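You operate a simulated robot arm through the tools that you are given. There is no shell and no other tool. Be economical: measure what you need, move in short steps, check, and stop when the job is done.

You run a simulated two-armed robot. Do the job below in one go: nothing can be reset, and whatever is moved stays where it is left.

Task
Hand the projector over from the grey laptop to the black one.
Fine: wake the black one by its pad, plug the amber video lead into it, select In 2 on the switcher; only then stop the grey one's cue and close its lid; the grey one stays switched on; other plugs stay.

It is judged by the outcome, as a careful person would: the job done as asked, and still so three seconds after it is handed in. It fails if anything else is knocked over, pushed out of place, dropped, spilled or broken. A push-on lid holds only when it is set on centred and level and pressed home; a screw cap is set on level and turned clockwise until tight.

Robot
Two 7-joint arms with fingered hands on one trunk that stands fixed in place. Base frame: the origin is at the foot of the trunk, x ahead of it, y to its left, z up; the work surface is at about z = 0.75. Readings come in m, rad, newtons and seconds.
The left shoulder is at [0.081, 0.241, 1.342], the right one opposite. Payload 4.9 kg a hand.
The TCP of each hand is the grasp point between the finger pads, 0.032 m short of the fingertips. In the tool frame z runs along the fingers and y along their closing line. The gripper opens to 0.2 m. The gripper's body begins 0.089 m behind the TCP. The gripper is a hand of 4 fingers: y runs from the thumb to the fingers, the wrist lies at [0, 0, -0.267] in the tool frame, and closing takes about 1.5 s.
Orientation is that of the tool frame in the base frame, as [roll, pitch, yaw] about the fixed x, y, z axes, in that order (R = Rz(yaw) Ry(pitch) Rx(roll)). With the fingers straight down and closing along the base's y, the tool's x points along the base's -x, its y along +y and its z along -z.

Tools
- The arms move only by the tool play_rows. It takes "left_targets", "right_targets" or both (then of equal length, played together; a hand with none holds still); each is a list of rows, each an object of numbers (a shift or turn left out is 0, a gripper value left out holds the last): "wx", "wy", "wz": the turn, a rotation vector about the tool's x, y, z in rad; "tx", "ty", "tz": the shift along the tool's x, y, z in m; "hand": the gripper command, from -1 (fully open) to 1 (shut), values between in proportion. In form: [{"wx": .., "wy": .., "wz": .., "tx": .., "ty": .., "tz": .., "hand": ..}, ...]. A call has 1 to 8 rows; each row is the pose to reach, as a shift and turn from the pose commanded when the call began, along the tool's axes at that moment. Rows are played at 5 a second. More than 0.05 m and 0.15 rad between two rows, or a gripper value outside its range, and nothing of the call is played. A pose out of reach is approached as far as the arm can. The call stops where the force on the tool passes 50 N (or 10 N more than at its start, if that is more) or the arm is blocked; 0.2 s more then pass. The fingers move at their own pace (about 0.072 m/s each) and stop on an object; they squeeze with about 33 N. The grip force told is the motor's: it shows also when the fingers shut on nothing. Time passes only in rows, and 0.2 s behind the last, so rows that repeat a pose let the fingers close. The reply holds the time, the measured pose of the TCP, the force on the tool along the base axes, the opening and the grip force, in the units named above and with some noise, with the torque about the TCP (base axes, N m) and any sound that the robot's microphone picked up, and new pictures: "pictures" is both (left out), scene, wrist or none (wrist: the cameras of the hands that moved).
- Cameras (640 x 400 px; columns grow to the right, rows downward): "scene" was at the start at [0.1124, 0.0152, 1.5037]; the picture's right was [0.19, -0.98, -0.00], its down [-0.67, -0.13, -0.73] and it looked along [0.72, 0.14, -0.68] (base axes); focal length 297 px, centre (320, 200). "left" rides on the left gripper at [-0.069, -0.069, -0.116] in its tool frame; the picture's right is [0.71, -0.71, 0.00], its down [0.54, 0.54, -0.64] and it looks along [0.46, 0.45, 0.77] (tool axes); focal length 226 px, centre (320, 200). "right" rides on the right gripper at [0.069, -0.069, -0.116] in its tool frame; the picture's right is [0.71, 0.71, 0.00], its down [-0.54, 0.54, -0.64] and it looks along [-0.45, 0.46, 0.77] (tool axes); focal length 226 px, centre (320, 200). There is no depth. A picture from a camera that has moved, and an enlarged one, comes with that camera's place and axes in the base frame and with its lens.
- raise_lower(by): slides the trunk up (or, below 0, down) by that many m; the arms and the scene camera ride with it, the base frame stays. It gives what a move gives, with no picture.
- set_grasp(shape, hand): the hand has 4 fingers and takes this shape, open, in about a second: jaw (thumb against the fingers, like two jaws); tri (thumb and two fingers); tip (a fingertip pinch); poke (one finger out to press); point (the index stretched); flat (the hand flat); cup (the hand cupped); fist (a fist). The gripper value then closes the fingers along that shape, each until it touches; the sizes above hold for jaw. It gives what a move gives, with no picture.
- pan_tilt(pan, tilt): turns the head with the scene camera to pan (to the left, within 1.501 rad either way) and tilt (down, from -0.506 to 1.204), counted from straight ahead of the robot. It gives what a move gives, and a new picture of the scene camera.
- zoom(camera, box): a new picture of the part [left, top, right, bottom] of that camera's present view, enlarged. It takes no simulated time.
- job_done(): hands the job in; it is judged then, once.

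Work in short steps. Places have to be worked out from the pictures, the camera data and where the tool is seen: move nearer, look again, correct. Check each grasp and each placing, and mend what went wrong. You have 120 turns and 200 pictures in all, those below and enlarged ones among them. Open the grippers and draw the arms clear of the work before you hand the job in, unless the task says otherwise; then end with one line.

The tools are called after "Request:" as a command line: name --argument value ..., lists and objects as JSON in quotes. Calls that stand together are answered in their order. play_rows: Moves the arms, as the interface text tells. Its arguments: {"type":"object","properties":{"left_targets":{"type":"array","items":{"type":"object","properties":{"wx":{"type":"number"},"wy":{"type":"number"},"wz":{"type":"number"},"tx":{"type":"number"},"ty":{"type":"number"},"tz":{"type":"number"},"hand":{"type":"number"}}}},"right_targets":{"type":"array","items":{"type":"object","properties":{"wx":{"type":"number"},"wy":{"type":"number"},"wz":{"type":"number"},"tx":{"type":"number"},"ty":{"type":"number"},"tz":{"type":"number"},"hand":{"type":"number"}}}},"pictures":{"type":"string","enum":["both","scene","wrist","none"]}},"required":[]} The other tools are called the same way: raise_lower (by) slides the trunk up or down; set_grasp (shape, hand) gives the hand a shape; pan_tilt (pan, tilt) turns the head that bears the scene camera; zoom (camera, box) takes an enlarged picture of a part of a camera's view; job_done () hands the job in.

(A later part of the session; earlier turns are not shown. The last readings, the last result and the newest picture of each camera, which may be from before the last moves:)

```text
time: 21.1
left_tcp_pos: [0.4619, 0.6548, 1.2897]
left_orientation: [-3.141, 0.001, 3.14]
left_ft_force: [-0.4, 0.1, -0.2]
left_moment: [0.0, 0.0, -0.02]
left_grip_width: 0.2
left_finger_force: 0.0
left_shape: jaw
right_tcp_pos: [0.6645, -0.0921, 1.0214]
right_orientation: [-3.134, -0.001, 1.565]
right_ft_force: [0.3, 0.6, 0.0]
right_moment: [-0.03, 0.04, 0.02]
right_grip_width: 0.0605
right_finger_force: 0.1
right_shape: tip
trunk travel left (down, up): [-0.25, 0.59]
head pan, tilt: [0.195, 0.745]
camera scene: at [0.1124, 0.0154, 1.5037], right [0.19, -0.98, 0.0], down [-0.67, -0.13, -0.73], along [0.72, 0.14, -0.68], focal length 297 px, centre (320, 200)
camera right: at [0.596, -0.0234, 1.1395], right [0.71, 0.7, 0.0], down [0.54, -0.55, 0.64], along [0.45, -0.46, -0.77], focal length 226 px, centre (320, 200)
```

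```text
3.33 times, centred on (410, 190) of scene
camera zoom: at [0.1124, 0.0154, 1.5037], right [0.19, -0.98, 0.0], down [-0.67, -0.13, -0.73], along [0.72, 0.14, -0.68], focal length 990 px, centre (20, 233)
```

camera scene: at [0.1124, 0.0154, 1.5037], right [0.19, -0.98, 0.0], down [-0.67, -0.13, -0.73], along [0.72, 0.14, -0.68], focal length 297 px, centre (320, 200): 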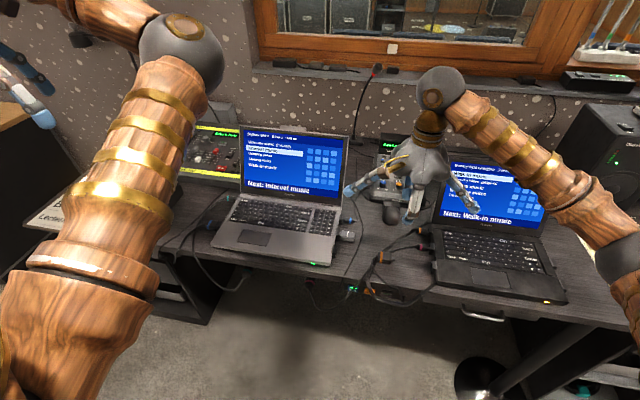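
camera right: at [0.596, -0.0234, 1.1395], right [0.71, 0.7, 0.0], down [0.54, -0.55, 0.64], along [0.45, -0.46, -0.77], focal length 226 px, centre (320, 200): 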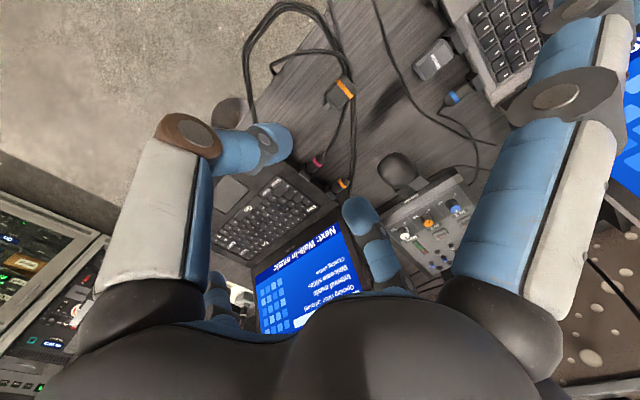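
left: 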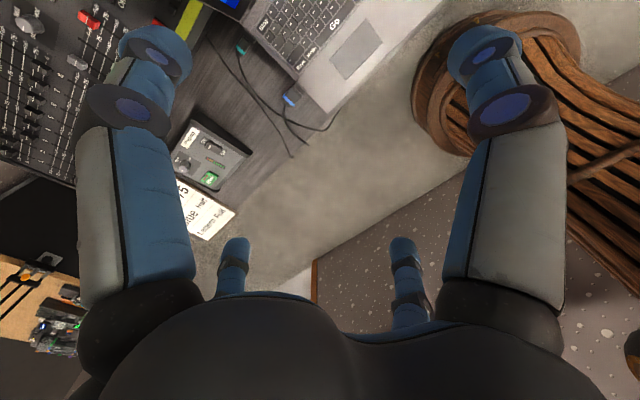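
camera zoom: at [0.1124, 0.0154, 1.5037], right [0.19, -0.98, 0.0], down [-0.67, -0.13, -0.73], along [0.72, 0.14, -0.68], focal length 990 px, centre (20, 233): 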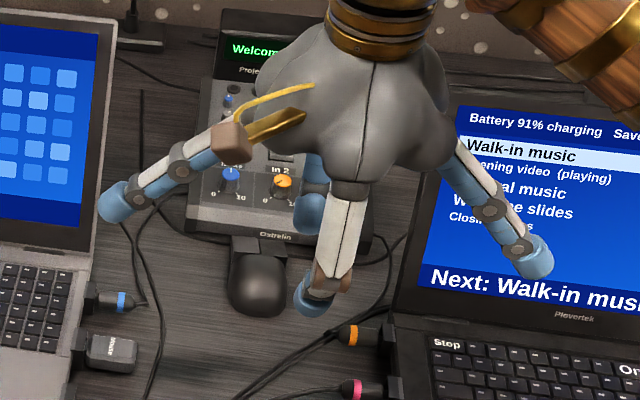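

In tip the pinch works but the free fingertips sit only ~1 cm above keyboard height when gripping. I check "tri" as an alternative.

Request:
set_grasp --hand "right" --shape "tri"

Request:
play_rows --right_targets '[{"hand": 0.4}, {"hand": 0.4}, {"hand": 0.4}, {"hand": 0.4}, {"hand": 0.4}]' --pictures "wrist"

Request:
zoom --camera "scene" --box '[340, 130, 480, 250]'

```text
time: 22.0
left_tcp_pos: [0.4609, 0.655, 1.2893]
left_orientation: [-3.14, -0.002, 3.138]
left_ft_force: [0.3, 0.1, 0.4]
left_moment: [0.03, 0.03, 0.01]
left_grip_width: 0.2
left_finger_force: 0.0
left_shape: jaw
right_tcp_pos: [0.6644, -0.0912, 1.0217]
right_orientation: [-3.138, -0.002, 1.565]
right_ft_force: [0.1, -0.6, -0.2]
right_moment: [0.0, 0.0, -0.01]
right_grip_width: 0.2
right_finger_force: 0.1
right_shape: tri
trunk travel left (down, up): [-0.25, 0.59]
head pan, tilt: [0.195, 0.745]
```

```text
time: 23.2
left_tcp_pos: [0.4599, 0.6548, 1.2893]
left_orientation: [-3.14, 0.0, 3.139]
left_ft_force: [0.3, 0.2, 0.5]
left_moment: [0.03, -0.02, 0.01]
left_grip_width: 0.2001
left_finger_force: 0.0
left_shape: jaw
right_tcp_pos: [0.664, -0.0911, 1.0213]
right_orientation: [-3.136, -0.001, 1.566]
right_ft_force: [0.1, -0.5, -0.6]
right_moment: [0.0, 0.0, 0.01]
right_grip_width: 0.0604
right_finger_force: 0.0
right_shape: tri
trunk travel left (down, up): [-0.25, 0.59]
head pan, tilt: [0.195, 0.745]
camera right: at [0.596, -0.0234, 1.1395], right [0.71, 0.7, 0.0], down [0.54, -0.55, 0.64], along [0.45, -0.46, -0.77], focal length 226 px, centre (320, 200)
```

right: 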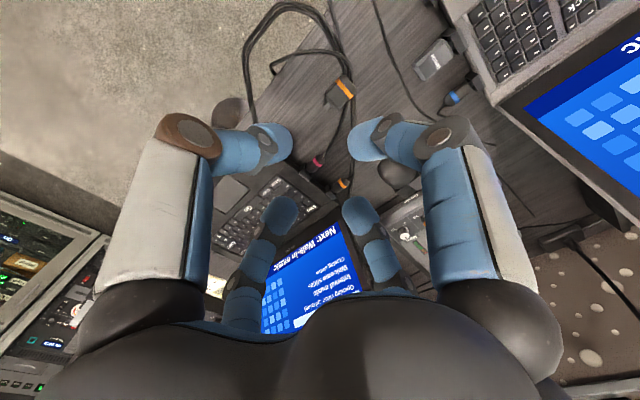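

```text
3.33 times, centred on (410, 190) of scene
camera zoom: at [0.1124, 0.0154, 1.5037], right [0.19, -0.98, 0.0], down [-0.67, -0.13, -0.73], along [0.72, 0.14, -0.68], focal length 990 px, centre (20, 233)
```

zoom: 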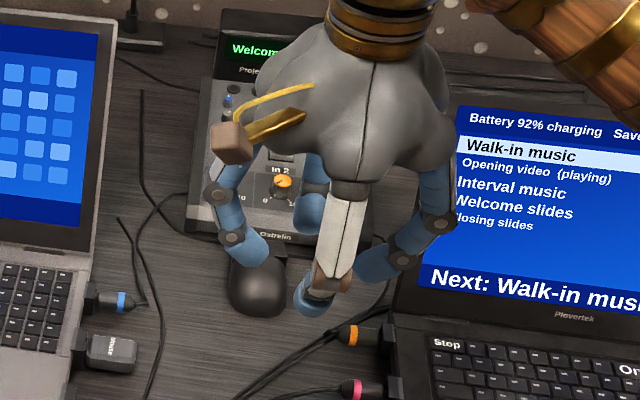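

Tri closes all four too, so I use tip: grip the plug, lift a little, and later mind the free fingers. I go to just above the plug and look.

Request:
set_grasp --hand "right" --shape "tip"

Request:
play_rows --right_targets '[{"hand": 0.5, "tx": 0.007, "ty": 0.011, "tz": 0.03}, {"tx": 0.0135, "ty": 0.022, "tz": 0.07}, {"tx": 0.0135, "ty": 0.022, "tz": 0.11}, {"tx": 0.0135, "ty": 0.022, "tz": 0.15}, {"tx": 0.0135, "ty": 0.022, "tz": 0.16}, {"tx": 0.0135, "ty": 0.022, "tz": 0.16}]'

Request:
zoom --camera "scene" --box '[340, 190, 460, 290]'

Request:
zoom --camera "right" --box '[220, 80, 420, 240]'

```text
time: 24.1
left_tcp_pos: [0.4604, 0.6557, 1.2889]
left_orientation: [-3.14, 0.0, 3.139]
left_ft_force: [-0.3, 0.0, 0.0]
left_moment: [0.0, -0.01, -0.02]
left_grip_width: 0.2001
left_finger_force: 0.1
left_shape: jaw
right_tcp_pos: [0.6645, -0.0925, 1.0208]
right_orientation: [-3.138, -0.003, 1.564]
right_ft_force: [-0.1, 0.1, -0.4]
right_moment: [0.0, -0.02, 0.02]
right_grip_width: 0.1998
right_finger_force: 0.0
right_shape: tip
trunk travel left (down, up): [-0.25, 0.59]
head pan, tilt: [0.195, 0.745]
```

```text
time: 25.5
left_tcp_pos: [0.4622, 0.6545, 1.2886]
left_orientation: [-3.141, -0.001, 3.139]
left_ft_force: [0.1, 1.1, -0.3]
left_moment: [0.01, 0.0, 0.02]
left_grip_width: 0.2001
left_finger_force: 0.0
left_shape: jaw
right_tcp_pos: [0.6864, -0.0771, 0.8612]
right_orientation: [-3.136, -0.001, 1.566]
right_ft_force: [0.9, -0.3, 1.4]
right_moment: [0.03, -0.01, 0.01]
right_grip_width: 0.0501
right_finger_force: 0.1
right_shape: tip
trunk travel left (down, up): [-0.25, 0.59]
head pan, tilt: [0.195, 0.745]
camera scene: at [0.1123, 0.0154, 1.5037], right [0.19, -0.98, 0.0], down [-0.67, -0.13, -0.73], along [0.72, 0.14, -0.68], focal length 297 px, centre (320, 200)
camera right: at [0.6179, -0.0091, 0.9796], right [0.71, 0.7, 0.0], down [0.54, -0.55, 0.64], along [0.45, -0.46, -0.77], focal length 226 px, centre (320, 200)
```

scene: 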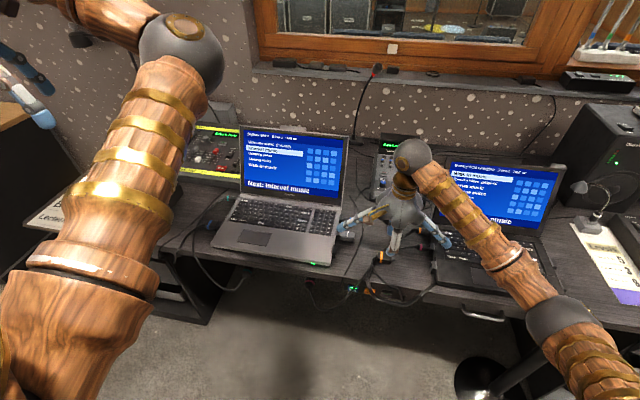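
right: 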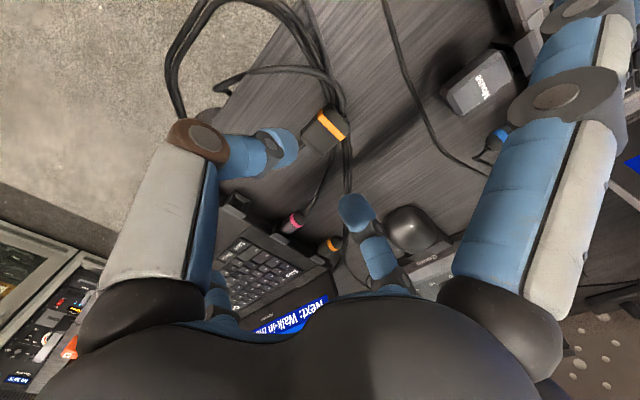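

```text
4.00 times, centred on (400, 240) of scene
camera zoom: at [0.1123, 0.0154, 1.5037], right [0.19, -0.98, 0.0], down [-0.67, -0.13, -0.73], along [0.72, 0.14, -0.68], focal length 1188 px, centre (0, 40)
```

zoom: 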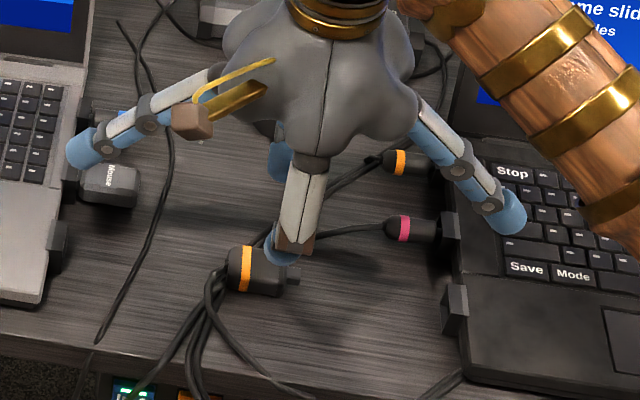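

```text
2.50 times, centred on (320, 160) of right
camera zoom: at [0.6179, -0.0091, 0.9796], right [0.71, 0.7, 0.0], down [0.54, -0.55, 0.64], along [0.45, -0.46, -0.77], focal length 565 px, centre (320, 300)
```

zoom: 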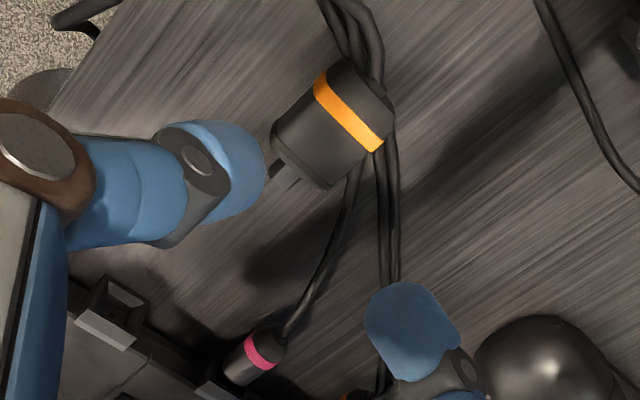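

Plug body centre is (0.684,-0.069); the free fingers clear the dongle. I lower to TCP z≈0.79 and close.

Request:
play_rows --right_targets '[{"tx": 0.007, "ty": -0.002, "tz": 0.03}, {"tx": 0.007, "ty": -0.002, "tz": 0.055}, {"tx": 0.007, "ty": -0.002, "tz": 0.071}, {"tx": 0.007, "ty": -0.002, "tz": 0.071, "hand": 1}, {"tx": 0.007, "ty": -0.002, "tz": 0.071, "hand": 1}, {"tx": 0.007, "ty": -0.002, "tz": 0.071, "hand": 1}, {"tx": 0.007, "ty": -0.002, "tz": 0.071, "hand": 1}, {"tx": 0.007, "ty": -0.002, "tz": 0.071, "hand": 1}]' --pictures "wrist"

Request:
zoom --camera "scene" --box '[340, 190, 460, 290]'

```text
time: 27.3
left_tcp_pos: [0.4609, 0.6557, 1.288]
left_orientation: [3.139, 0.001, 3.139]
left_ft_force: [0.1, -0.4, 0.0]
left_moment: [-0.01, 0.03, 0.02]
left_grip_width: 0.1998
left_finger_force: 0.1
left_shape: jaw
right_tcp_pos: [0.682, -0.0721, 0.7911]
right_orientation: [-3.137, -0.002, 1.565]
right_ft_force: [0.4, -0.6, 0.3]
right_moment: [-0.14, 0.0, -0.02]
right_grip_width: 0.0308
right_finger_force: 33.3
right_shape: tip
trunk travel left (down, up): [-0.25, 0.59]
head pan, tilt: [0.195, 0.745]
camera right: at [0.6138, -0.0032, 0.9087], right [0.71, 0.7, 0.0], down [0.54, -0.55, 0.64], along [0.45, -0.46, -0.77], focal length 226 px, centre (320, 200)
```

right: 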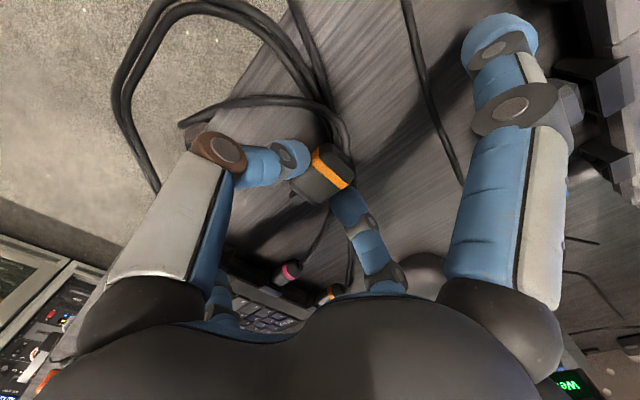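

```text
4.00 times, centred on (400, 240) of scene
camera zoom: at [0.1123, 0.0154, 1.5037], right [0.19, -0.98, 0.0], down [-0.67, -0.13, -0.73], along [0.72, 0.14, -0.68], focal length 1188 px, centre (0, 40)
```

zoom: 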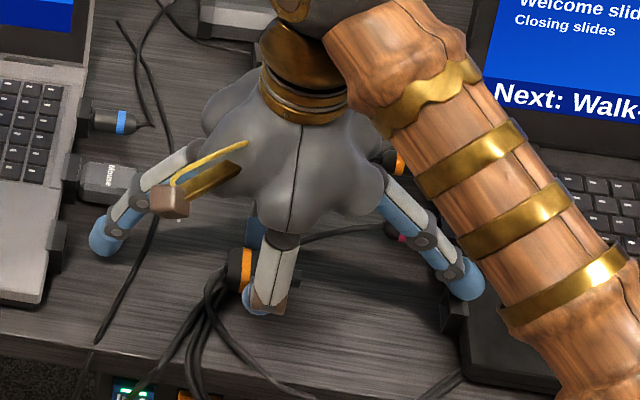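

Gripped (0.031 m). I lift 4 cm and move toward the port, to see port and plug together.

Request:
play_rows --right_targets '[{"tz": -0.02}, {"tz": -0.04}, {"tz": -0.04, "tx": -0.02}, {"tz": -0.04, "tx": -0.04}]' --pictures "wrist"

Request:
zoom --camera "scene" --box '[360, 190, 480, 290]'

Request:
zoom --camera "right" --box '[200, 120, 420, 300]'

```text
time: 28.3
left_tcp_pos: [0.4614, 0.6551, 1.289]
left_orientation: [3.14, 0.001, 3.139]
left_ft_force: [-0.5, -0.9, -0.3]
left_moment: [0.0, 0.02, -0.02]
left_grip_width: 0.1998
left_finger_force: 0.0
left_shape: jaw
right_tcp_pos: [0.6846, -0.1098, 0.8311]
right_orientation: [-3.137, -0.002, 1.566]
right_ft_force: [0.9, -0.1, -0.5]
right_moment: [0.02, -0.01, 0.0]
right_grip_width: 0.0311
right_finger_force: 32.3
right_shape: tip
trunk travel left (down, up): [-0.25, 0.59]
head pan, tilt: [0.195, 0.745]
camera right: at [0.6165, -0.0416, 0.949], right [0.71, 0.7, 0.0], down [0.54, -0.54, 0.64], along [0.45, -0.45, -0.77], focal length 226 px, centre (320, 200)
```

right: 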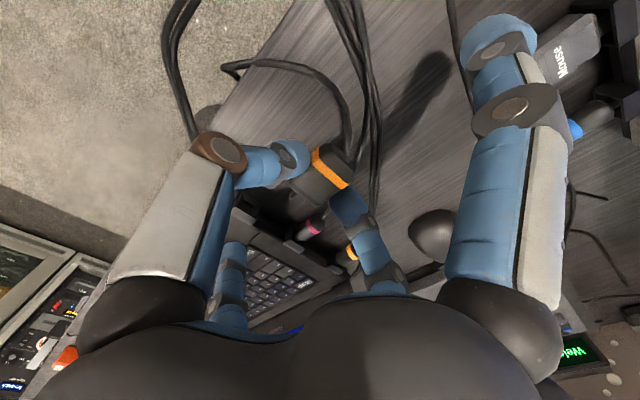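

```text
4.00 times, centred on (420, 240) of scene
camera zoom: at [0.1122, 0.0147, 1.5037], right [0.19, -0.98, 0.0], down [-0.67, -0.13, -0.73], along [0.72, 0.14, -0.68], focal length 1188 px, centre (-80, 40)
```

zoom: 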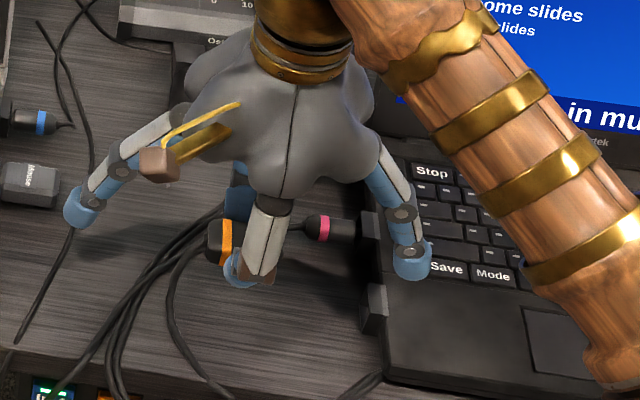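

```text
2.22 times, centred on (310, 210) of right
camera zoom: at [0.6165, -0.0416, 0.949], right [0.71, 0.7, 0.0], down [0.54, -0.54, 0.64], along [0.45, -0.45, -0.77], focal length 502 px, centre (342, 178)
```

zoom: 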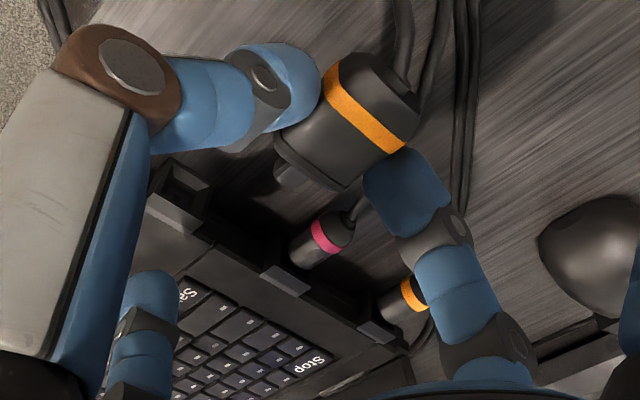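

Port opening I judge at (0.673,-0.2125,0.761); the plug axis is ~0.026 below TCP. I go to a standoff about 1.5 cm short of it.

Request:
play_rows --right_targets '[{"tx": -0.03, "ty": -0.0085}, {"tx": -0.055, "ty": -0.0085, "tz": 0.01}, {"tx": -0.055, "ty": -0.0085, "tz": 0.025}, {"tx": -0.055, "ty": -0.0085, "tz": 0.031}]' --pictures "none"

Request:
zoom --camera "scene" --box '[380, 210, 480, 290]'

Request:
zoom --camera "right" --box '[200, 120, 400, 280]'

```text
time: 29.3
left_tcp_pos: [0.4617, 0.6553, 1.2885]
left_orientation: [-3.14, 0.0, 3.141]
left_ft_force: [-0.1, 0.7, 0.3]
left_moment: [0.02, 0.03, 0.0]
left_grip_width: 0.2001
left_finger_force: 0.0
left_shape: jaw
right_tcp_pos: [0.6744, -0.1658, 0.7991]
right_orientation: [-3.137, -0.002, 1.567]
right_ft_force: [0.3, 0.8, 1.0]
right_moment: [-0.1, -0.01, 0.0]
right_grip_width: 0.0307
right_finger_force: 33.5
right_shape: tip
trunk travel left (down, up): [-0.25, 0.59]
head pan, tilt: [0.195, 0.745]
```

```text
5.00 times, centred on (430, 250) of scene
camera zoom: at [0.1121, 0.0151, 1.5037], right [0.19, -0.98, 0.0], down [-0.67, -0.13, -0.73], along [0.72, 0.14, -0.68], focal length 1485 px, centre (-230, -50)
```

zoom: 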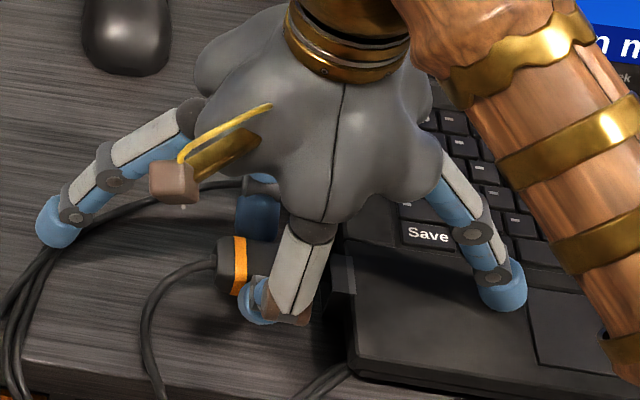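

```text
2.50 times, centred on (300, 200) of right
camera zoom: at [0.6058, -0.0971, 0.9167], right [0.71, 0.7, 0.0], down [0.54, -0.55, 0.64], along [0.45, -0.46, -0.77], focal length 565 px, centre (370, 200)
```

zoom: 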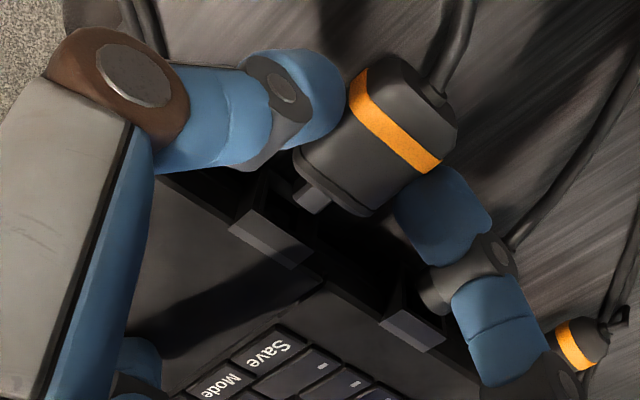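

I zoom closer on nose and port.

Request:
zoom --camera "right" --box '[255, 170, 355, 240]'

Request:
zoom --camera "scene" --box '[415, 250, 495, 300]'

```text
5.71 times, centred on (305, 205) of right
camera zoom: at [0.6058, -0.0971, 0.9167], right [0.71, 0.7, 0.0], down [0.54, -0.55, 0.64], along [0.45, -0.46, -0.77], focal length 1292 px, centre (406, 171)
```

zoom: 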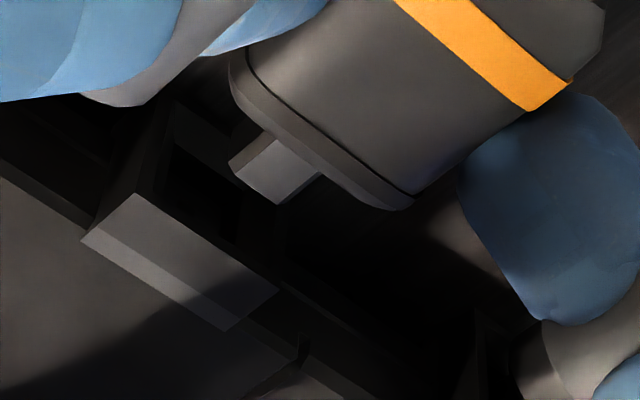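

```text
8.00 times, centred on (455, 275) of scene
camera zoom: at [0.1121, 0.0151, 1.5037], right [0.19, -0.98, 0.0], down [-0.67, -0.13, -0.73], along [0.72, 0.14, -0.68], focal length 2375 px, centre (-760, -400)
```

zoom: 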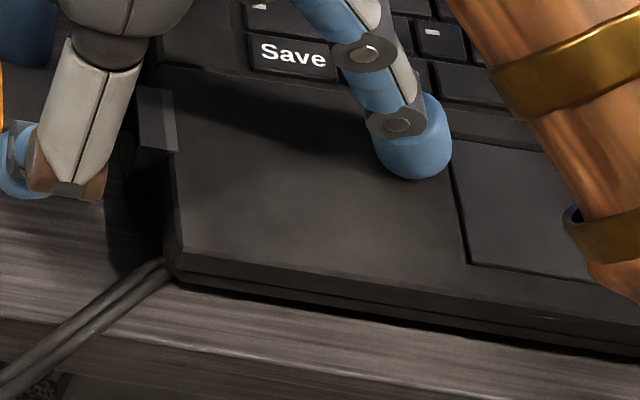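

Block spans x≈0.664–0.6925, z≈0.751–0.775; nose is ~3.5 mm short in x and ~9 mm high. I align and push in slowly.

Request:
play_rows --right_targets '[{"ty": 0.0035, "tz": 0.005}, {"ty": 0.0035, "tz": 0.009}, {"ty": 0.0035, "tz": 0.009, "tx": -0.006}]' --pictures "none"

Request:
zoom --camera "right" --box '[255, 170, 355, 240]'

```text
time: 30.1
left_tcp_pos: [0.4602, 0.6545, 1.2878]
left_orientation: [3.141, -0.001, 3.14]
left_ft_force: [-0.1, -0.4, -0.2]
left_moment: [-0.04, 0.02, -0.01]
left_grip_width: 0.2
left_finger_force: 0.3
left_shape: jaw
right_tcp_pos: [0.6773, -0.1716, 0.7904]
right_orientation: [-3.136, -0.003, 1.567]
right_ft_force: [0.2, -0.4, 1.0]
right_moment: [-0.09, 0.02, -0.01]
right_grip_width: 0.0306
right_finger_force: 32.5
right_shape: tip
trunk travel left (down, up): [-0.25, 0.59]
head pan, tilt: [0.195, 0.745]
```

```text
5.71 times, centred on (305, 205) of right
camera zoom: at [0.609, -0.1037, 0.9091], right [0.71, 0.7, 0.0], down [0.54, -0.55, 0.64], along [0.45, -0.46, -0.77], focal length 1292 px, centre (406, 171)
```

zoom: 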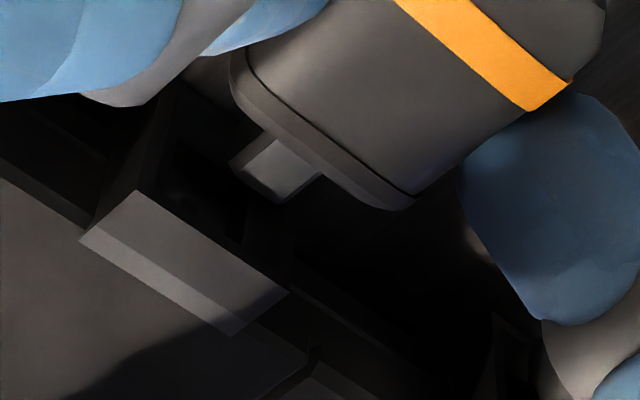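

The nose's path along −y hits the opening's centre. I push in slowly.

Request:
play_rows --right_targets '[{"tx": -0.006}, {"tx": -0.01}, {"tx": -0.014}, {"tx": -0.018}, {"tx": -0.021}, {"tx": -0.024}, {"tx": -0.027}]' --pictures "none"

Request:
zoom --camera "right" --box '[245, 160, 365, 245]'

Request:
zoom --camera "scene" --box '[400, 220, 500, 300]'

```text
time: 31.7
left_tcp_pos: [0.4607, 0.6576, 1.2887]
left_orientation: [-3.14, 0.0, 3.141]
left_ft_force: [-0.6, 0.4, -0.6]
left_moment: [-0.01, 0.02, 0.03]
left_grip_width: 0.1999
left_finger_force: 0.0
left_shape: jaw
right_tcp_pos: [0.6769, -0.1987, 0.79]
right_orientation: [-3.136, -0.002, 1.566]
right_ft_force: [-2.9, 8.7, 4.6]
right_moment: [0.09, 0.08, -0.11]
right_grip_width: 0.0305
right_finger_force: 32.7
right_shape: tip
trunk travel left (down, up): [-0.25, 0.59]
head pan, tilt: [0.195, 0.745]
heard: click
```

```text
4.71 times, centred on (305, 202) of right
camera zoom: at [0.6086, -0.1306, 0.9088], right [0.71, 0.7, 0.0], down [0.54, -0.54, 0.64], along [0.45, -0.46, -0.77], focal length 1064 px, centre (391, 188)
```

zoom: 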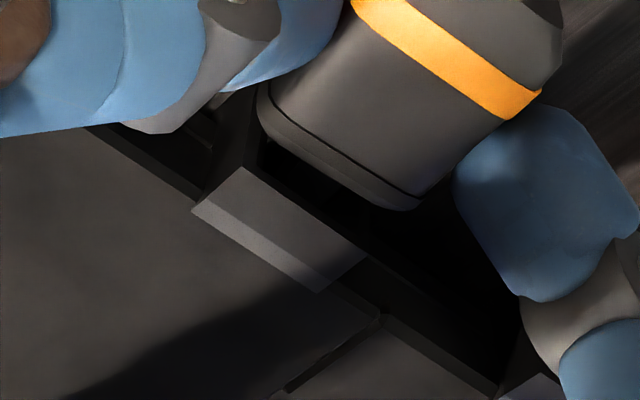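

```text
5.00 times, centred on (450, 260) of scene
camera zoom: at [0.1115, 0.0166, 1.5038], right [0.19, -0.98, 0.0], down [-0.67, -0.13, -0.73], along [0.72, 0.14, -0.68], focal length 1485 px, centre (-330, -100)
```

zoom: 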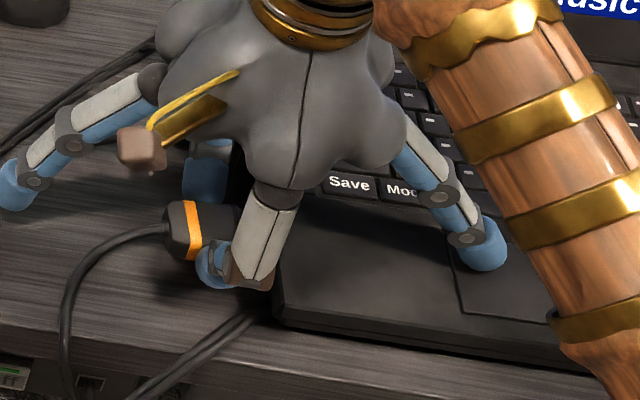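

A click came with 8.7 N of resistance; I push a few mm more to see if it is home.

Request:
play_rows --right_targets '[{"tx": -0.003}, {"tx": -0.006}]' --pictures "scene"

Request:
zoom --camera "right" --box '[245, 160, 365, 245]'

```text
time: 32.3
left_tcp_pos: [0.4606, 0.6574, 1.2891]
left_orientation: [-3.14, 0.0, 3.14]
left_ft_force: [-0.2, 0.3, -1.1]
left_moment: [-0.01, -0.02, 0.01]
left_grip_width: 0.1998
left_finger_force: 0.1
left_shape: jaw
right_tcp_pos: [0.6769, -0.2038, 0.7912]
right_orientation: [-3.136, -0.001, 1.57]
right_ft_force: [-4.5, 9.2, 3.5]
right_moment: [0.12, 0.11, -0.07]
right_grip_width: 0.0305
right_finger_force: 33.5
right_shape: tip
trunk travel left (down, up): [-0.25, 0.59]
head pan, tilt: [0.195, 0.745]
camera scene: at [0.1115, 0.0165, 1.5037], right [0.19, -0.98, 0.0], down [-0.67, -0.13, -0.73], along [0.72, 0.14, -0.68], focal length 297 px, centre (320, 200)
```

scene: 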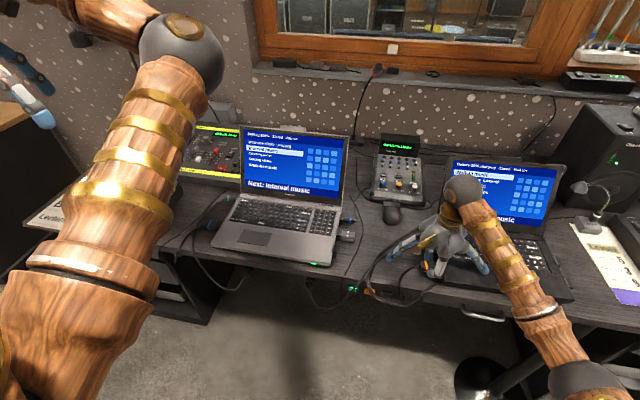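

```text
4.71 times, centred on (305, 202) of right
camera zoom: at [0.6083, -0.1357, 0.9088], right [0.71, 0.7, 0.0], down [0.54, -0.54, 0.64], along [0.45, -0.46, -0.77], focal length 1064 px, centre (391, 188)
```

zoom: 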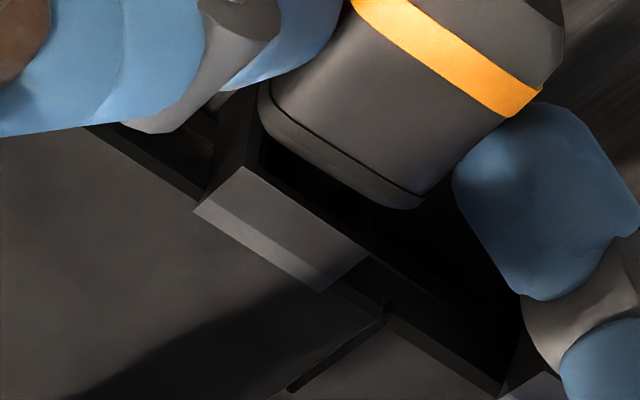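

The plug looks seated, but the laptop itself was nudged by the last push. I release and lift straight up to measure.

Request:
play_rows --right_targets '[{"hand": 0.5}, {"hand": 0.5}, {"hand": 0.5}, {"tz": -0.03}, {"tz": -0.07}, {"tz": -0.11}, {"tz": -0.15}, {"tz": -0.19}]' --pictures "wrist"

Request:
play_rows --right_targets '[{"tz": -0.04, "tx": -0.02, "ty": 0.0}, {"tz": -0.08, "tx": -0.05, "ty": -0.02}, {"tz": -0.1, "tx": -0.09, "ty": -0.04}, {"tz": -0.1, "tx": -0.13, "ty": -0.07}, {"tz": -0.1, "tx": -0.17, "ty": -0.1}, {"tz": -0.1, "tx": -0.21, "ty": -0.13}, {"tz": -0.1, "tx": -0.25, "ty": -0.15}]' --pictures "scene"

Request:
zoom --camera "scene" --box '[330, 210, 450, 310]'

Request:
zoom --camera "scene" --box '[420, 150, 580, 310]'

```text
time: 34.1
left_tcp_pos: [0.4608, 0.6545, 1.2884]
left_orientation: [3.141, -0.001, 3.138]
left_ft_force: [-1.0, 0.8, -0.4]
left_moment: [0.03, -0.01, 0.01]
left_grip_width: 0.1999
left_finger_force: 0.1
left_shape: jaw
right_tcp_pos: [0.6782, -0.2073, 0.9807]
right_orientation: [-3.134, -0.001, 1.566]
right_ft_force: [0.1, 0.4, -0.1]
right_moment: [-0.01, -0.02, 0.04]
right_grip_width: 0.0503
right_finger_force: 0.1
right_shape: tip
trunk travel left (down, up): [-0.25, 0.59]
head pan, tilt: [0.195, 0.745]
camera right: at [0.6104, -0.1391, 1.0991], right [0.71, 0.7, 0.0], down [0.54, -0.54, 0.64], along [0.45, -0.46, -0.77], focal length 226 px, centre (320, 200)
```

right: 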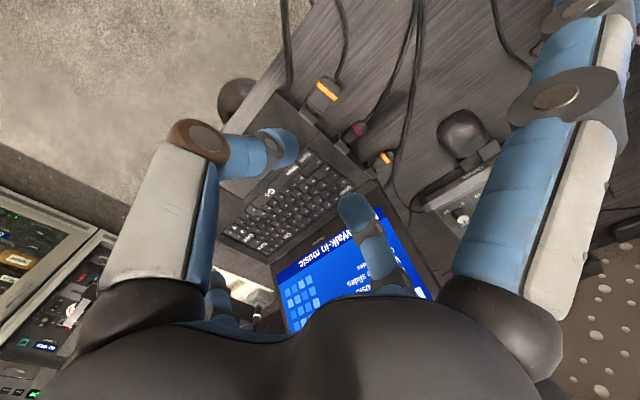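

```text
refused: row 2 steps farther than a row can; nothing moved
```

```text
4.00 times, centred on (390, 260) of scene
camera zoom: at [0.1114, 0.0159, 1.5036], right [0.19, -0.98, 0.0], down [-0.67, -0.13, -0.73], along [0.72, 0.14, -0.68], focal length 1188 px, centre (40, -40)
```

zoom: 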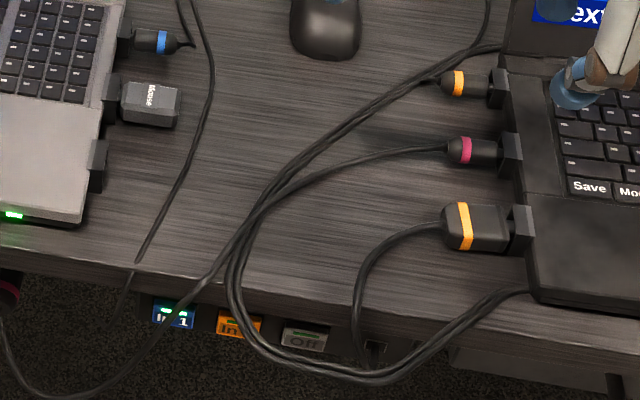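

```text
2.50 times, centred on (500, 230) of scene
camera zoom: at [0.1114, 0.0159, 1.5036], right [0.19, -0.98, 0.0], down [-0.67, -0.13, -0.73], along [0.72, 0.14, -0.68], focal length 742 px, centre (-130, 125)
```

zoom: 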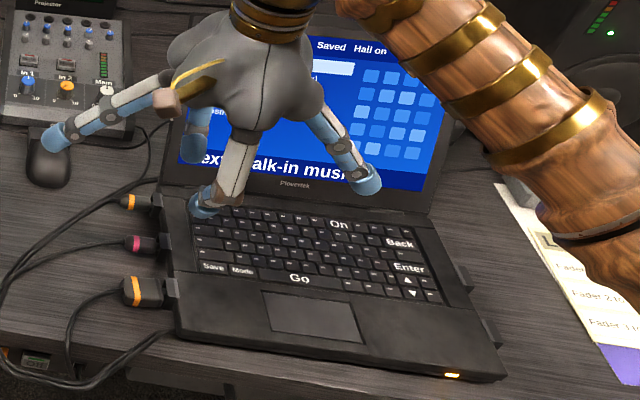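

The plug is seated, but the black laptop slid ~2 cm in −y with a slight turn (front more). I'll push it back from its right side with the poke finger; first move there high up.

Request:
set_grasp --hand "right" --shape "poke"

Request:
play_rows --right_targets '[{"tx": -0.045, "hand": -1}, {"tx": -0.09}, {"tx": -0.135}, {"tx": -0.18}, {"tx": -0.225}, {"tx": -0.27}, {"tx": -0.315}, {"tx": -0.36}]' --pictures "none"

Request:
play_rows --right_targets '[{"tx": -0.045}, {"tx": -0.075}]'

Request:
zoom --camera "scene" --box '[330, 210, 450, 310]'

Request:
zoom --camera "scene" --box '[480, 200, 640, 310]'

```text
time: 35.0
left_tcp_pos: [0.4616, 0.6548, 1.289]
left_orientation: [3.141, 0.001, 3.139]
left_ft_force: [-0.6, 0.0, 0.3]
left_moment: [0.02, -0.02, -0.01]
left_grip_width: 0.1996
left_finger_force: 0.1
left_shape: jaw
right_tcp_pos: [0.6794, -0.2071, 0.9805]
right_orientation: [-3.137, -0.001, 1.564]
right_ft_force: [-0.1, 0.5, 0.2]
right_moment: [0.02, 0.01, 0.04]
right_grip_width: 0.0001
right_finger_force: 0.0
right_shape: poke
trunk travel left (down, up): [-0.25, 0.59]
head pan, tilt: [0.195, 0.745]
```

```text
time: 36.8
left_tcp_pos: [0.4599, 0.6537, 1.29]
left_orientation: [3.141, 0.001, 3.139]
left_ft_force: [0.2, 0.0, 1.3]
left_moment: [0.04, 0.0, -0.01]
left_grip_width: 0.1999
left_finger_force: 0.2
left_shape: jaw
right_tcp_pos: [0.6753, -0.5672, 0.9817]
right_orientation: [-3.136, -0.004, 1.567]
right_ft_force: [-0.1, 0.0, -0.2]
right_moment: [0.02, 0.02, 0.02]
right_grip_width: 0.0003
right_finger_force: 0.1
right_shape: poke
trunk travel left (down, up): [-0.25, 0.59]
head pan, tilt: [0.195, 0.745]
```

```text
time: 37.4
left_tcp_pos: [0.4611, 0.6549, 1.2885]
left_orientation: [3.141, 0.0, 3.14]
left_ft_force: [0.0, 1.0, -0.1]
left_moment: [0.02, -0.03, 0.0]
left_grip_width: 0.1999
left_finger_force: 0.0
left_shape: jaw
right_tcp_pos: [0.6773, -0.6389, 0.9821]
right_orientation: [-3.135, -0.001, 1.566]
right_ft_force: [0.5, 0.0, -0.2]
right_moment: [-0.01, -0.01, 0.02]
right_grip_width: 0.0
right_finger_force: 0.0
right_shape: poke
trunk travel left (down, up): [-0.25, 0.59]
head pan, tilt: [0.195, 0.745]
camera scene: at [0.1126, 0.0146, 1.5037], right [0.19, -0.98, 0.0], down [-0.67, -0.13, -0.73], along [0.72, 0.14, -0.68], focal length 297 px, centre (320, 200)
camera right: at [0.6098, -0.5708, 1.0998], right [0.71, 0.7, 0.0], down [0.54, -0.54, 0.64], along [0.45, -0.45, -0.77], focal length 226 px, centre (320, 200)
```

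scene: 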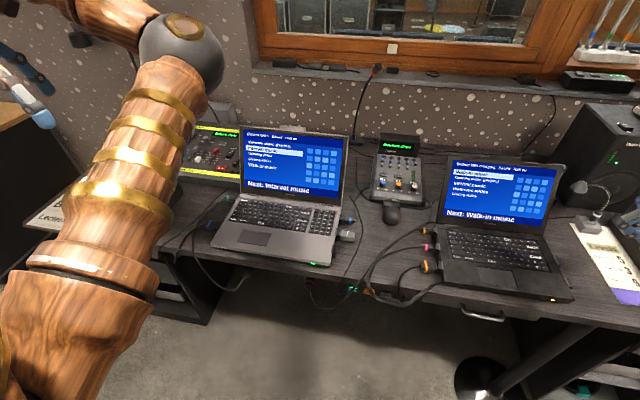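
right: 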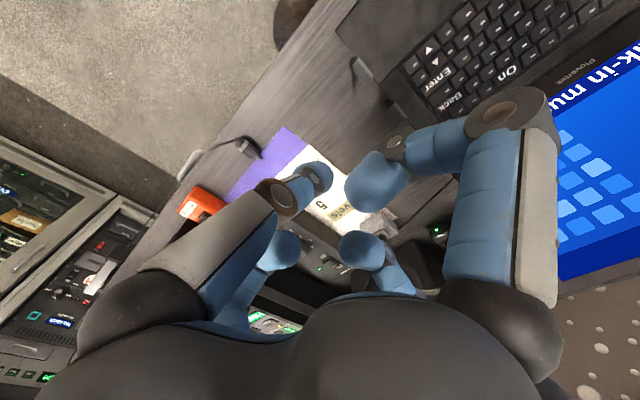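

```text
4.00 times, centred on (390, 260) of scene
camera zoom: at [0.1126, 0.0146, 1.5037], right [0.19, -0.98, 0.0], down [-0.67, -0.13, -0.73], along [0.72, 0.14, -0.68], focal length 1188 px, centre (40, -40)
```

zoom: 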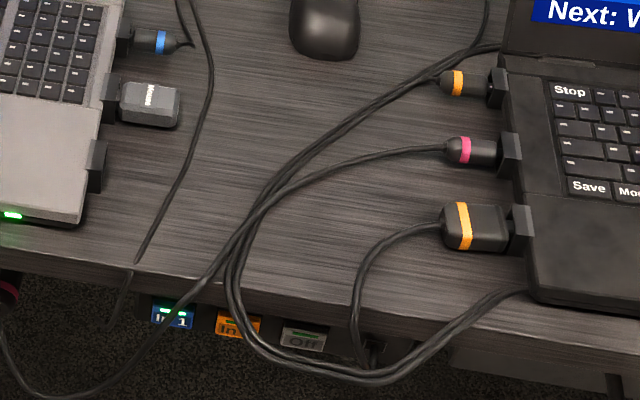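

```text
3.64 times, centred on (560, 255) of scene
camera zoom: at [0.1126, 0.0146, 1.5037], right [0.19, -0.98, 0.0], down [-0.67, -0.13, -0.73], along [0.72, 0.14, -0.68], focal length 1080 px, centre (-553, 0)
```

zoom: 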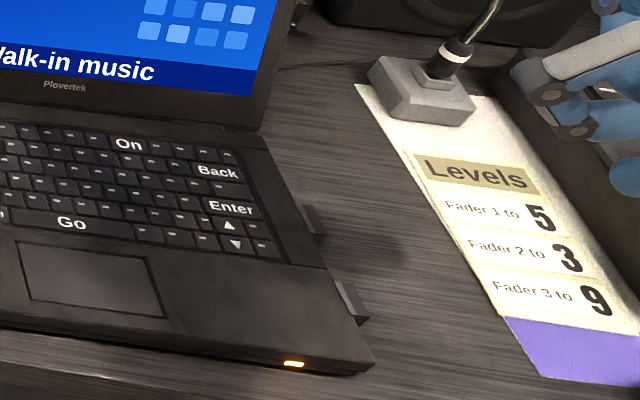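

I lower beside the laptop's right front, between corner and port block.

Request:
play_rows --right_targets '[{"ty": -0.008, "tz": 0.04}, {"ty": -0.017, "tz": 0.08}, {"ty": -0.017, "tz": 0.12}]'

Request:
zoom --camera "right" --box '[240, 0, 520, 240]'

```text
time: 38.2
left_tcp_pos: [0.4623, 0.6542, 1.2874]
left_orientation: [3.142, -0.002, 3.14]
left_ft_force: [0.4, -0.3, 0.1]
left_moment: [0.01, 0.03, 0.03]
left_grip_width: 0.1996
left_finger_force: 0.1
left_shape: jaw
right_tcp_pos: [0.6584, -0.6386, 0.86]
right_orientation: [-3.135, -0.002, 1.568]
right_ft_force: [0.1, 0.7, 0.3]
right_moment: [0.02, 0.02, -0.03]
right_grip_width: 0.0
right_finger_force: 0.0
right_shape: poke
trunk travel left (down, up): [-0.25, 0.59]
head pan, tilt: [0.195, 0.745]
camera scene: at [0.1133, 0.0155, 1.5037], right [0.19, -0.98, 0.0], down [-0.67, -0.13, -0.73], along [0.72, 0.14, -0.68], focal length 297 px, centre (320, 200)
camera right: at [0.5908, -0.5698, 0.9789], right [0.71, 0.7, 0.0], down [0.54, -0.54, 0.64], along [0.45, -0.46, -0.77], focal length 226 px, centre (320, 200)
```

scene: 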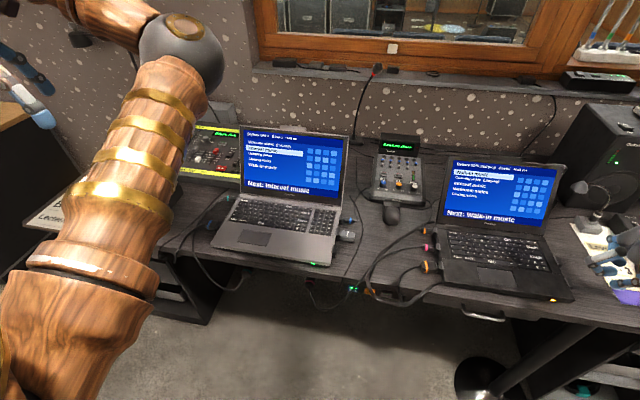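
right: 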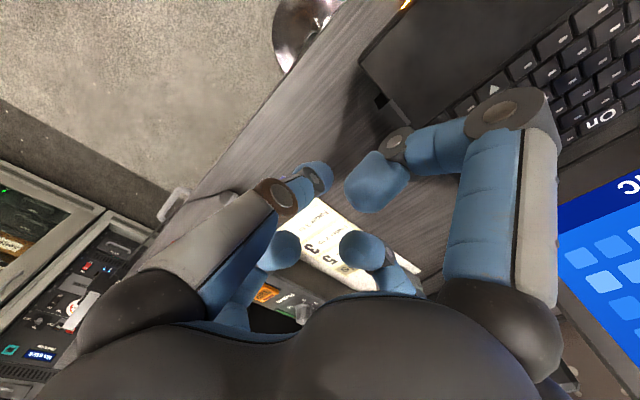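

```text
1.67 times, centred on (380, 120) of right
camera zoom: at [0.5908, -0.5698, 0.9789], right [0.71, 0.7, 0.0], down [0.54, -0.54, 0.64], along [0.45, -0.46, -0.77], focal length 377 px, centre (220, 333)
```

zoom: 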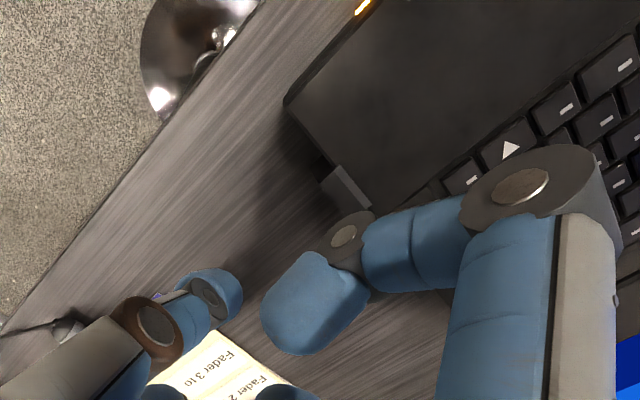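

Edge at y≈-0.57, free between x 0.635 and 0.673. I lower the fingertip to z≈0.762 and approach, then push gently.

Request:
play_rows --right_targets '[{"ty": -0.003, "tz": 0.035}, {"ty": -0.003, "tz": 0.065}, {"ty": -0.003, "tz": 0.065, "tx": 0.03}, {"ty": -0.003, "tz": 0.065, "tx": 0.045}, {"ty": -0.003, "tz": 0.065, "tx": 0.055}, {"ty": -0.003, "tz": 0.065, "tx": 0.062}]'

Request:
zoom --camera "scene" --box '[330, 210, 450, 310]'

```text
time: 39.6
left_tcp_pos: [0.4613, 0.6547, 1.2882]
left_orientation: [-3.14, 0.0, 3.139]
left_ft_force: [0.3, 0.1, 0.0]
left_moment: [0.0, 0.02, -0.01]
left_grip_width: 0.1998
left_finger_force: 0.0
left_shape: jaw
right_tcp_pos: [0.6569, -0.5785, 0.7959]
right_orientation: [-3.137, -0.003, 1.564]
right_ft_force: [1.5, -2.2, -0.4]
right_moment: [-0.02, 0.02, 0.03]
right_grip_width: 0.0001
right_finger_force: 0.0
right_shape: poke
trunk travel left (down, up): [-0.25, 0.59]
head pan, tilt: [0.195, 0.745]
camera scene: at [0.1123, 0.0153, 1.5037], right [0.19, -0.98, 0.0], down [-0.67, -0.13, -0.73], along [0.72, 0.14, -0.68], focal length 297 px, centre (320, 200)
camera right: at [0.5888, -0.51, 0.9145], right [0.71, 0.7, 0.0], down [0.54, -0.55, 0.64], along [0.45, -0.46, -0.77], focal length 226 px, centre (320, 200)
```

scene: 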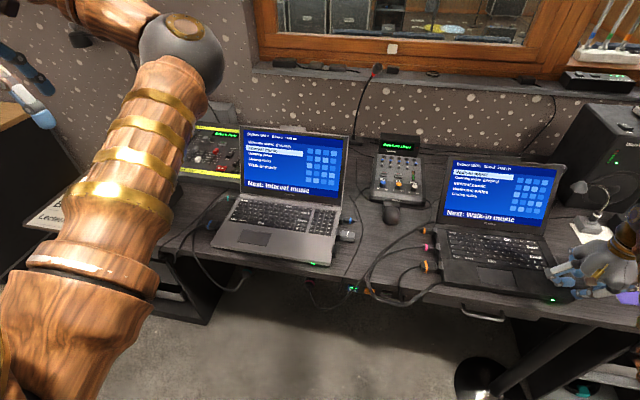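
right: 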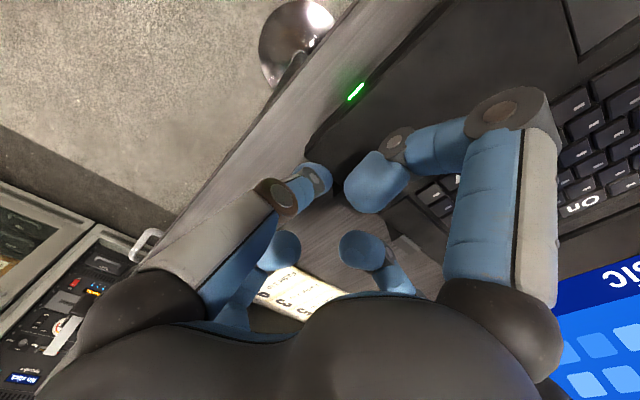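

```text
4.00 times, centred on (390, 260) of scene
camera zoom: at [0.1123, 0.0153, 1.5037], right [0.19, -0.98, 0.0], down [-0.67, -0.13, -0.73], along [0.72, 0.14, -0.68], focal length 1188 px, centre (40, -40)
```

zoom: 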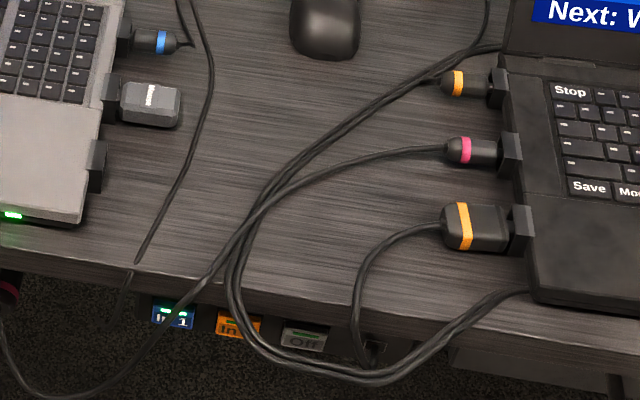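

In contact (2 N). I push the laptop back about 15 mm in small steps.

Request:
play_rows --right_targets '[{"tx": 0.004}, {"tx": 0.008}, {"tx": 0.012}, {"tx": 0.015}, {"tx": 0.018}]' --pictures "none"

Request:
zoom --camera "scene" --box '[330, 210, 450, 310]'

```text
time: 40.8
left_tcp_pos: [0.4607, 0.6556, 1.2884]
left_orientation: [3.14, 0.001, 3.14]
left_ft_force: [-0.6, -0.3, -0.3]
left_moment: [0.0, 0.02, 0.04]
left_grip_width: 0.1998
left_finger_force: 0.1
left_shape: jaw
right_tcp_pos: [0.6561, -0.5613, 0.7943]
right_orientation: [-3.135, -0.001, 1.567]
right_ft_force: [-3.4, -9.0, 2.1]
right_moment: [-0.19, 0.04, 0.05]
right_grip_width: 0.0
right_finger_force: 0.1
right_shape: poke
trunk travel left (down, up): [-0.25, 0.59]
head pan, tilt: [0.195, 0.745]
```

```text
4.00 times, centred on (390, 260) of scene
camera zoom: at [0.1118, 0.0146, 1.5037], right [0.19, -0.98, 0.0], down [-0.67, -0.13, -0.73], along [0.72, 0.14, -0.68], focal length 1188 px, centre (40, -40)
```

zoom: 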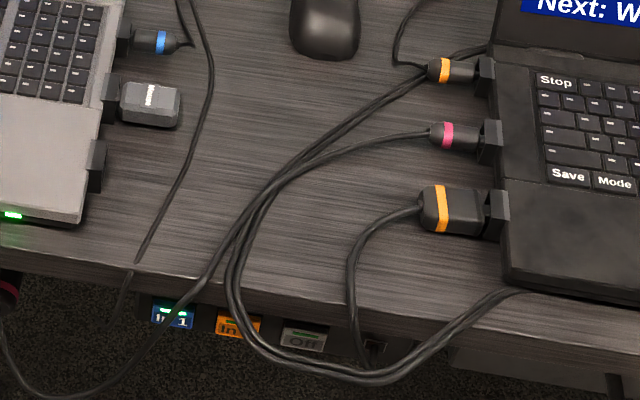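

The laptop's turn and y are nearly restored, but its left side moved ~1.4 cm forward in x. I withdraw the finger and measure the whole laptop.

Request:
play_rows --right_targets '[{"tx": -0.03}, {"tx": -0.05}, {"tx": -0.05, "tz": -0.04}, {"tx": -0.05, "tz": -0.09}, {"tx": -0.05, "tz": -0.14}, {"tx": -0.08, "tz": -0.18}, {"tx": -0.1, "tz": -0.2}]' --pictures "scene"

Request:
zoom --camera "scene" --box '[420, 200, 580, 310]'

```text
time: 42.4
left_tcp_pos: [0.4621, 0.6559, 1.2897]
left_orientation: [-3.141, 0.0, 3.14]
left_ft_force: [-0.2, 0.1, 0.1]
left_moment: [-0.01, -0.03, 0.01]
left_grip_width: 0.1999
left_finger_force: 0.0
left_shape: jaw
right_tcp_pos: [0.655, -0.6566, 0.994]
right_orientation: [-3.136, -0.002, 1.567]
right_ft_force: [0.3, 0.5, -0.8]
right_moment: [0.01, -0.04, -0.02]
right_grip_width: 0.0
right_finger_force: 0.1
right_shape: poke
trunk travel left (down, up): [-0.25, 0.59]
head pan, tilt: [0.195, 0.745]
camera scene: at [0.1124, 0.0151, 1.5036], right [0.19, -0.98, 0.0], down [-0.67, -0.13, -0.73], along [0.72, 0.14, -0.68], focal length 297 px, centre (320, 200)
```

scene: 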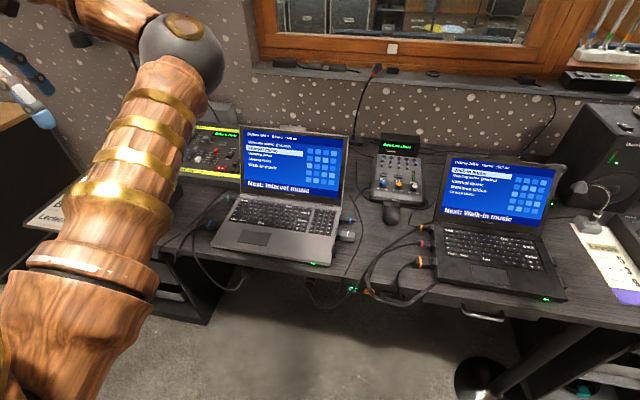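

```text
3.64 times, centred on (500, 255) of scene
camera zoom: at [0.1124, 0.0151, 1.5036], right [0.19, -0.98, 0.0], down [-0.67, -0.13, -0.73], along [0.72, 0.14, -0.68], focal length 1080 px, centre (-334, 0)
```

zoom: 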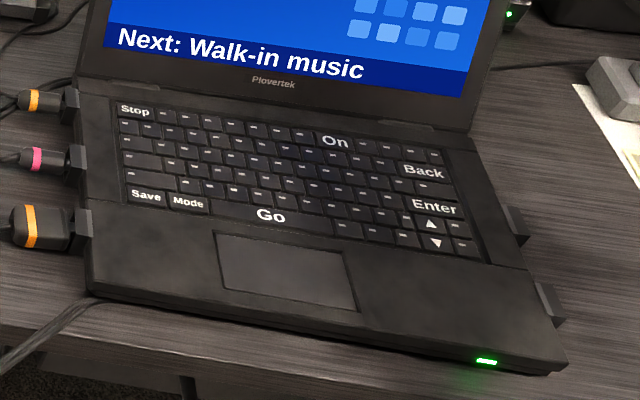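

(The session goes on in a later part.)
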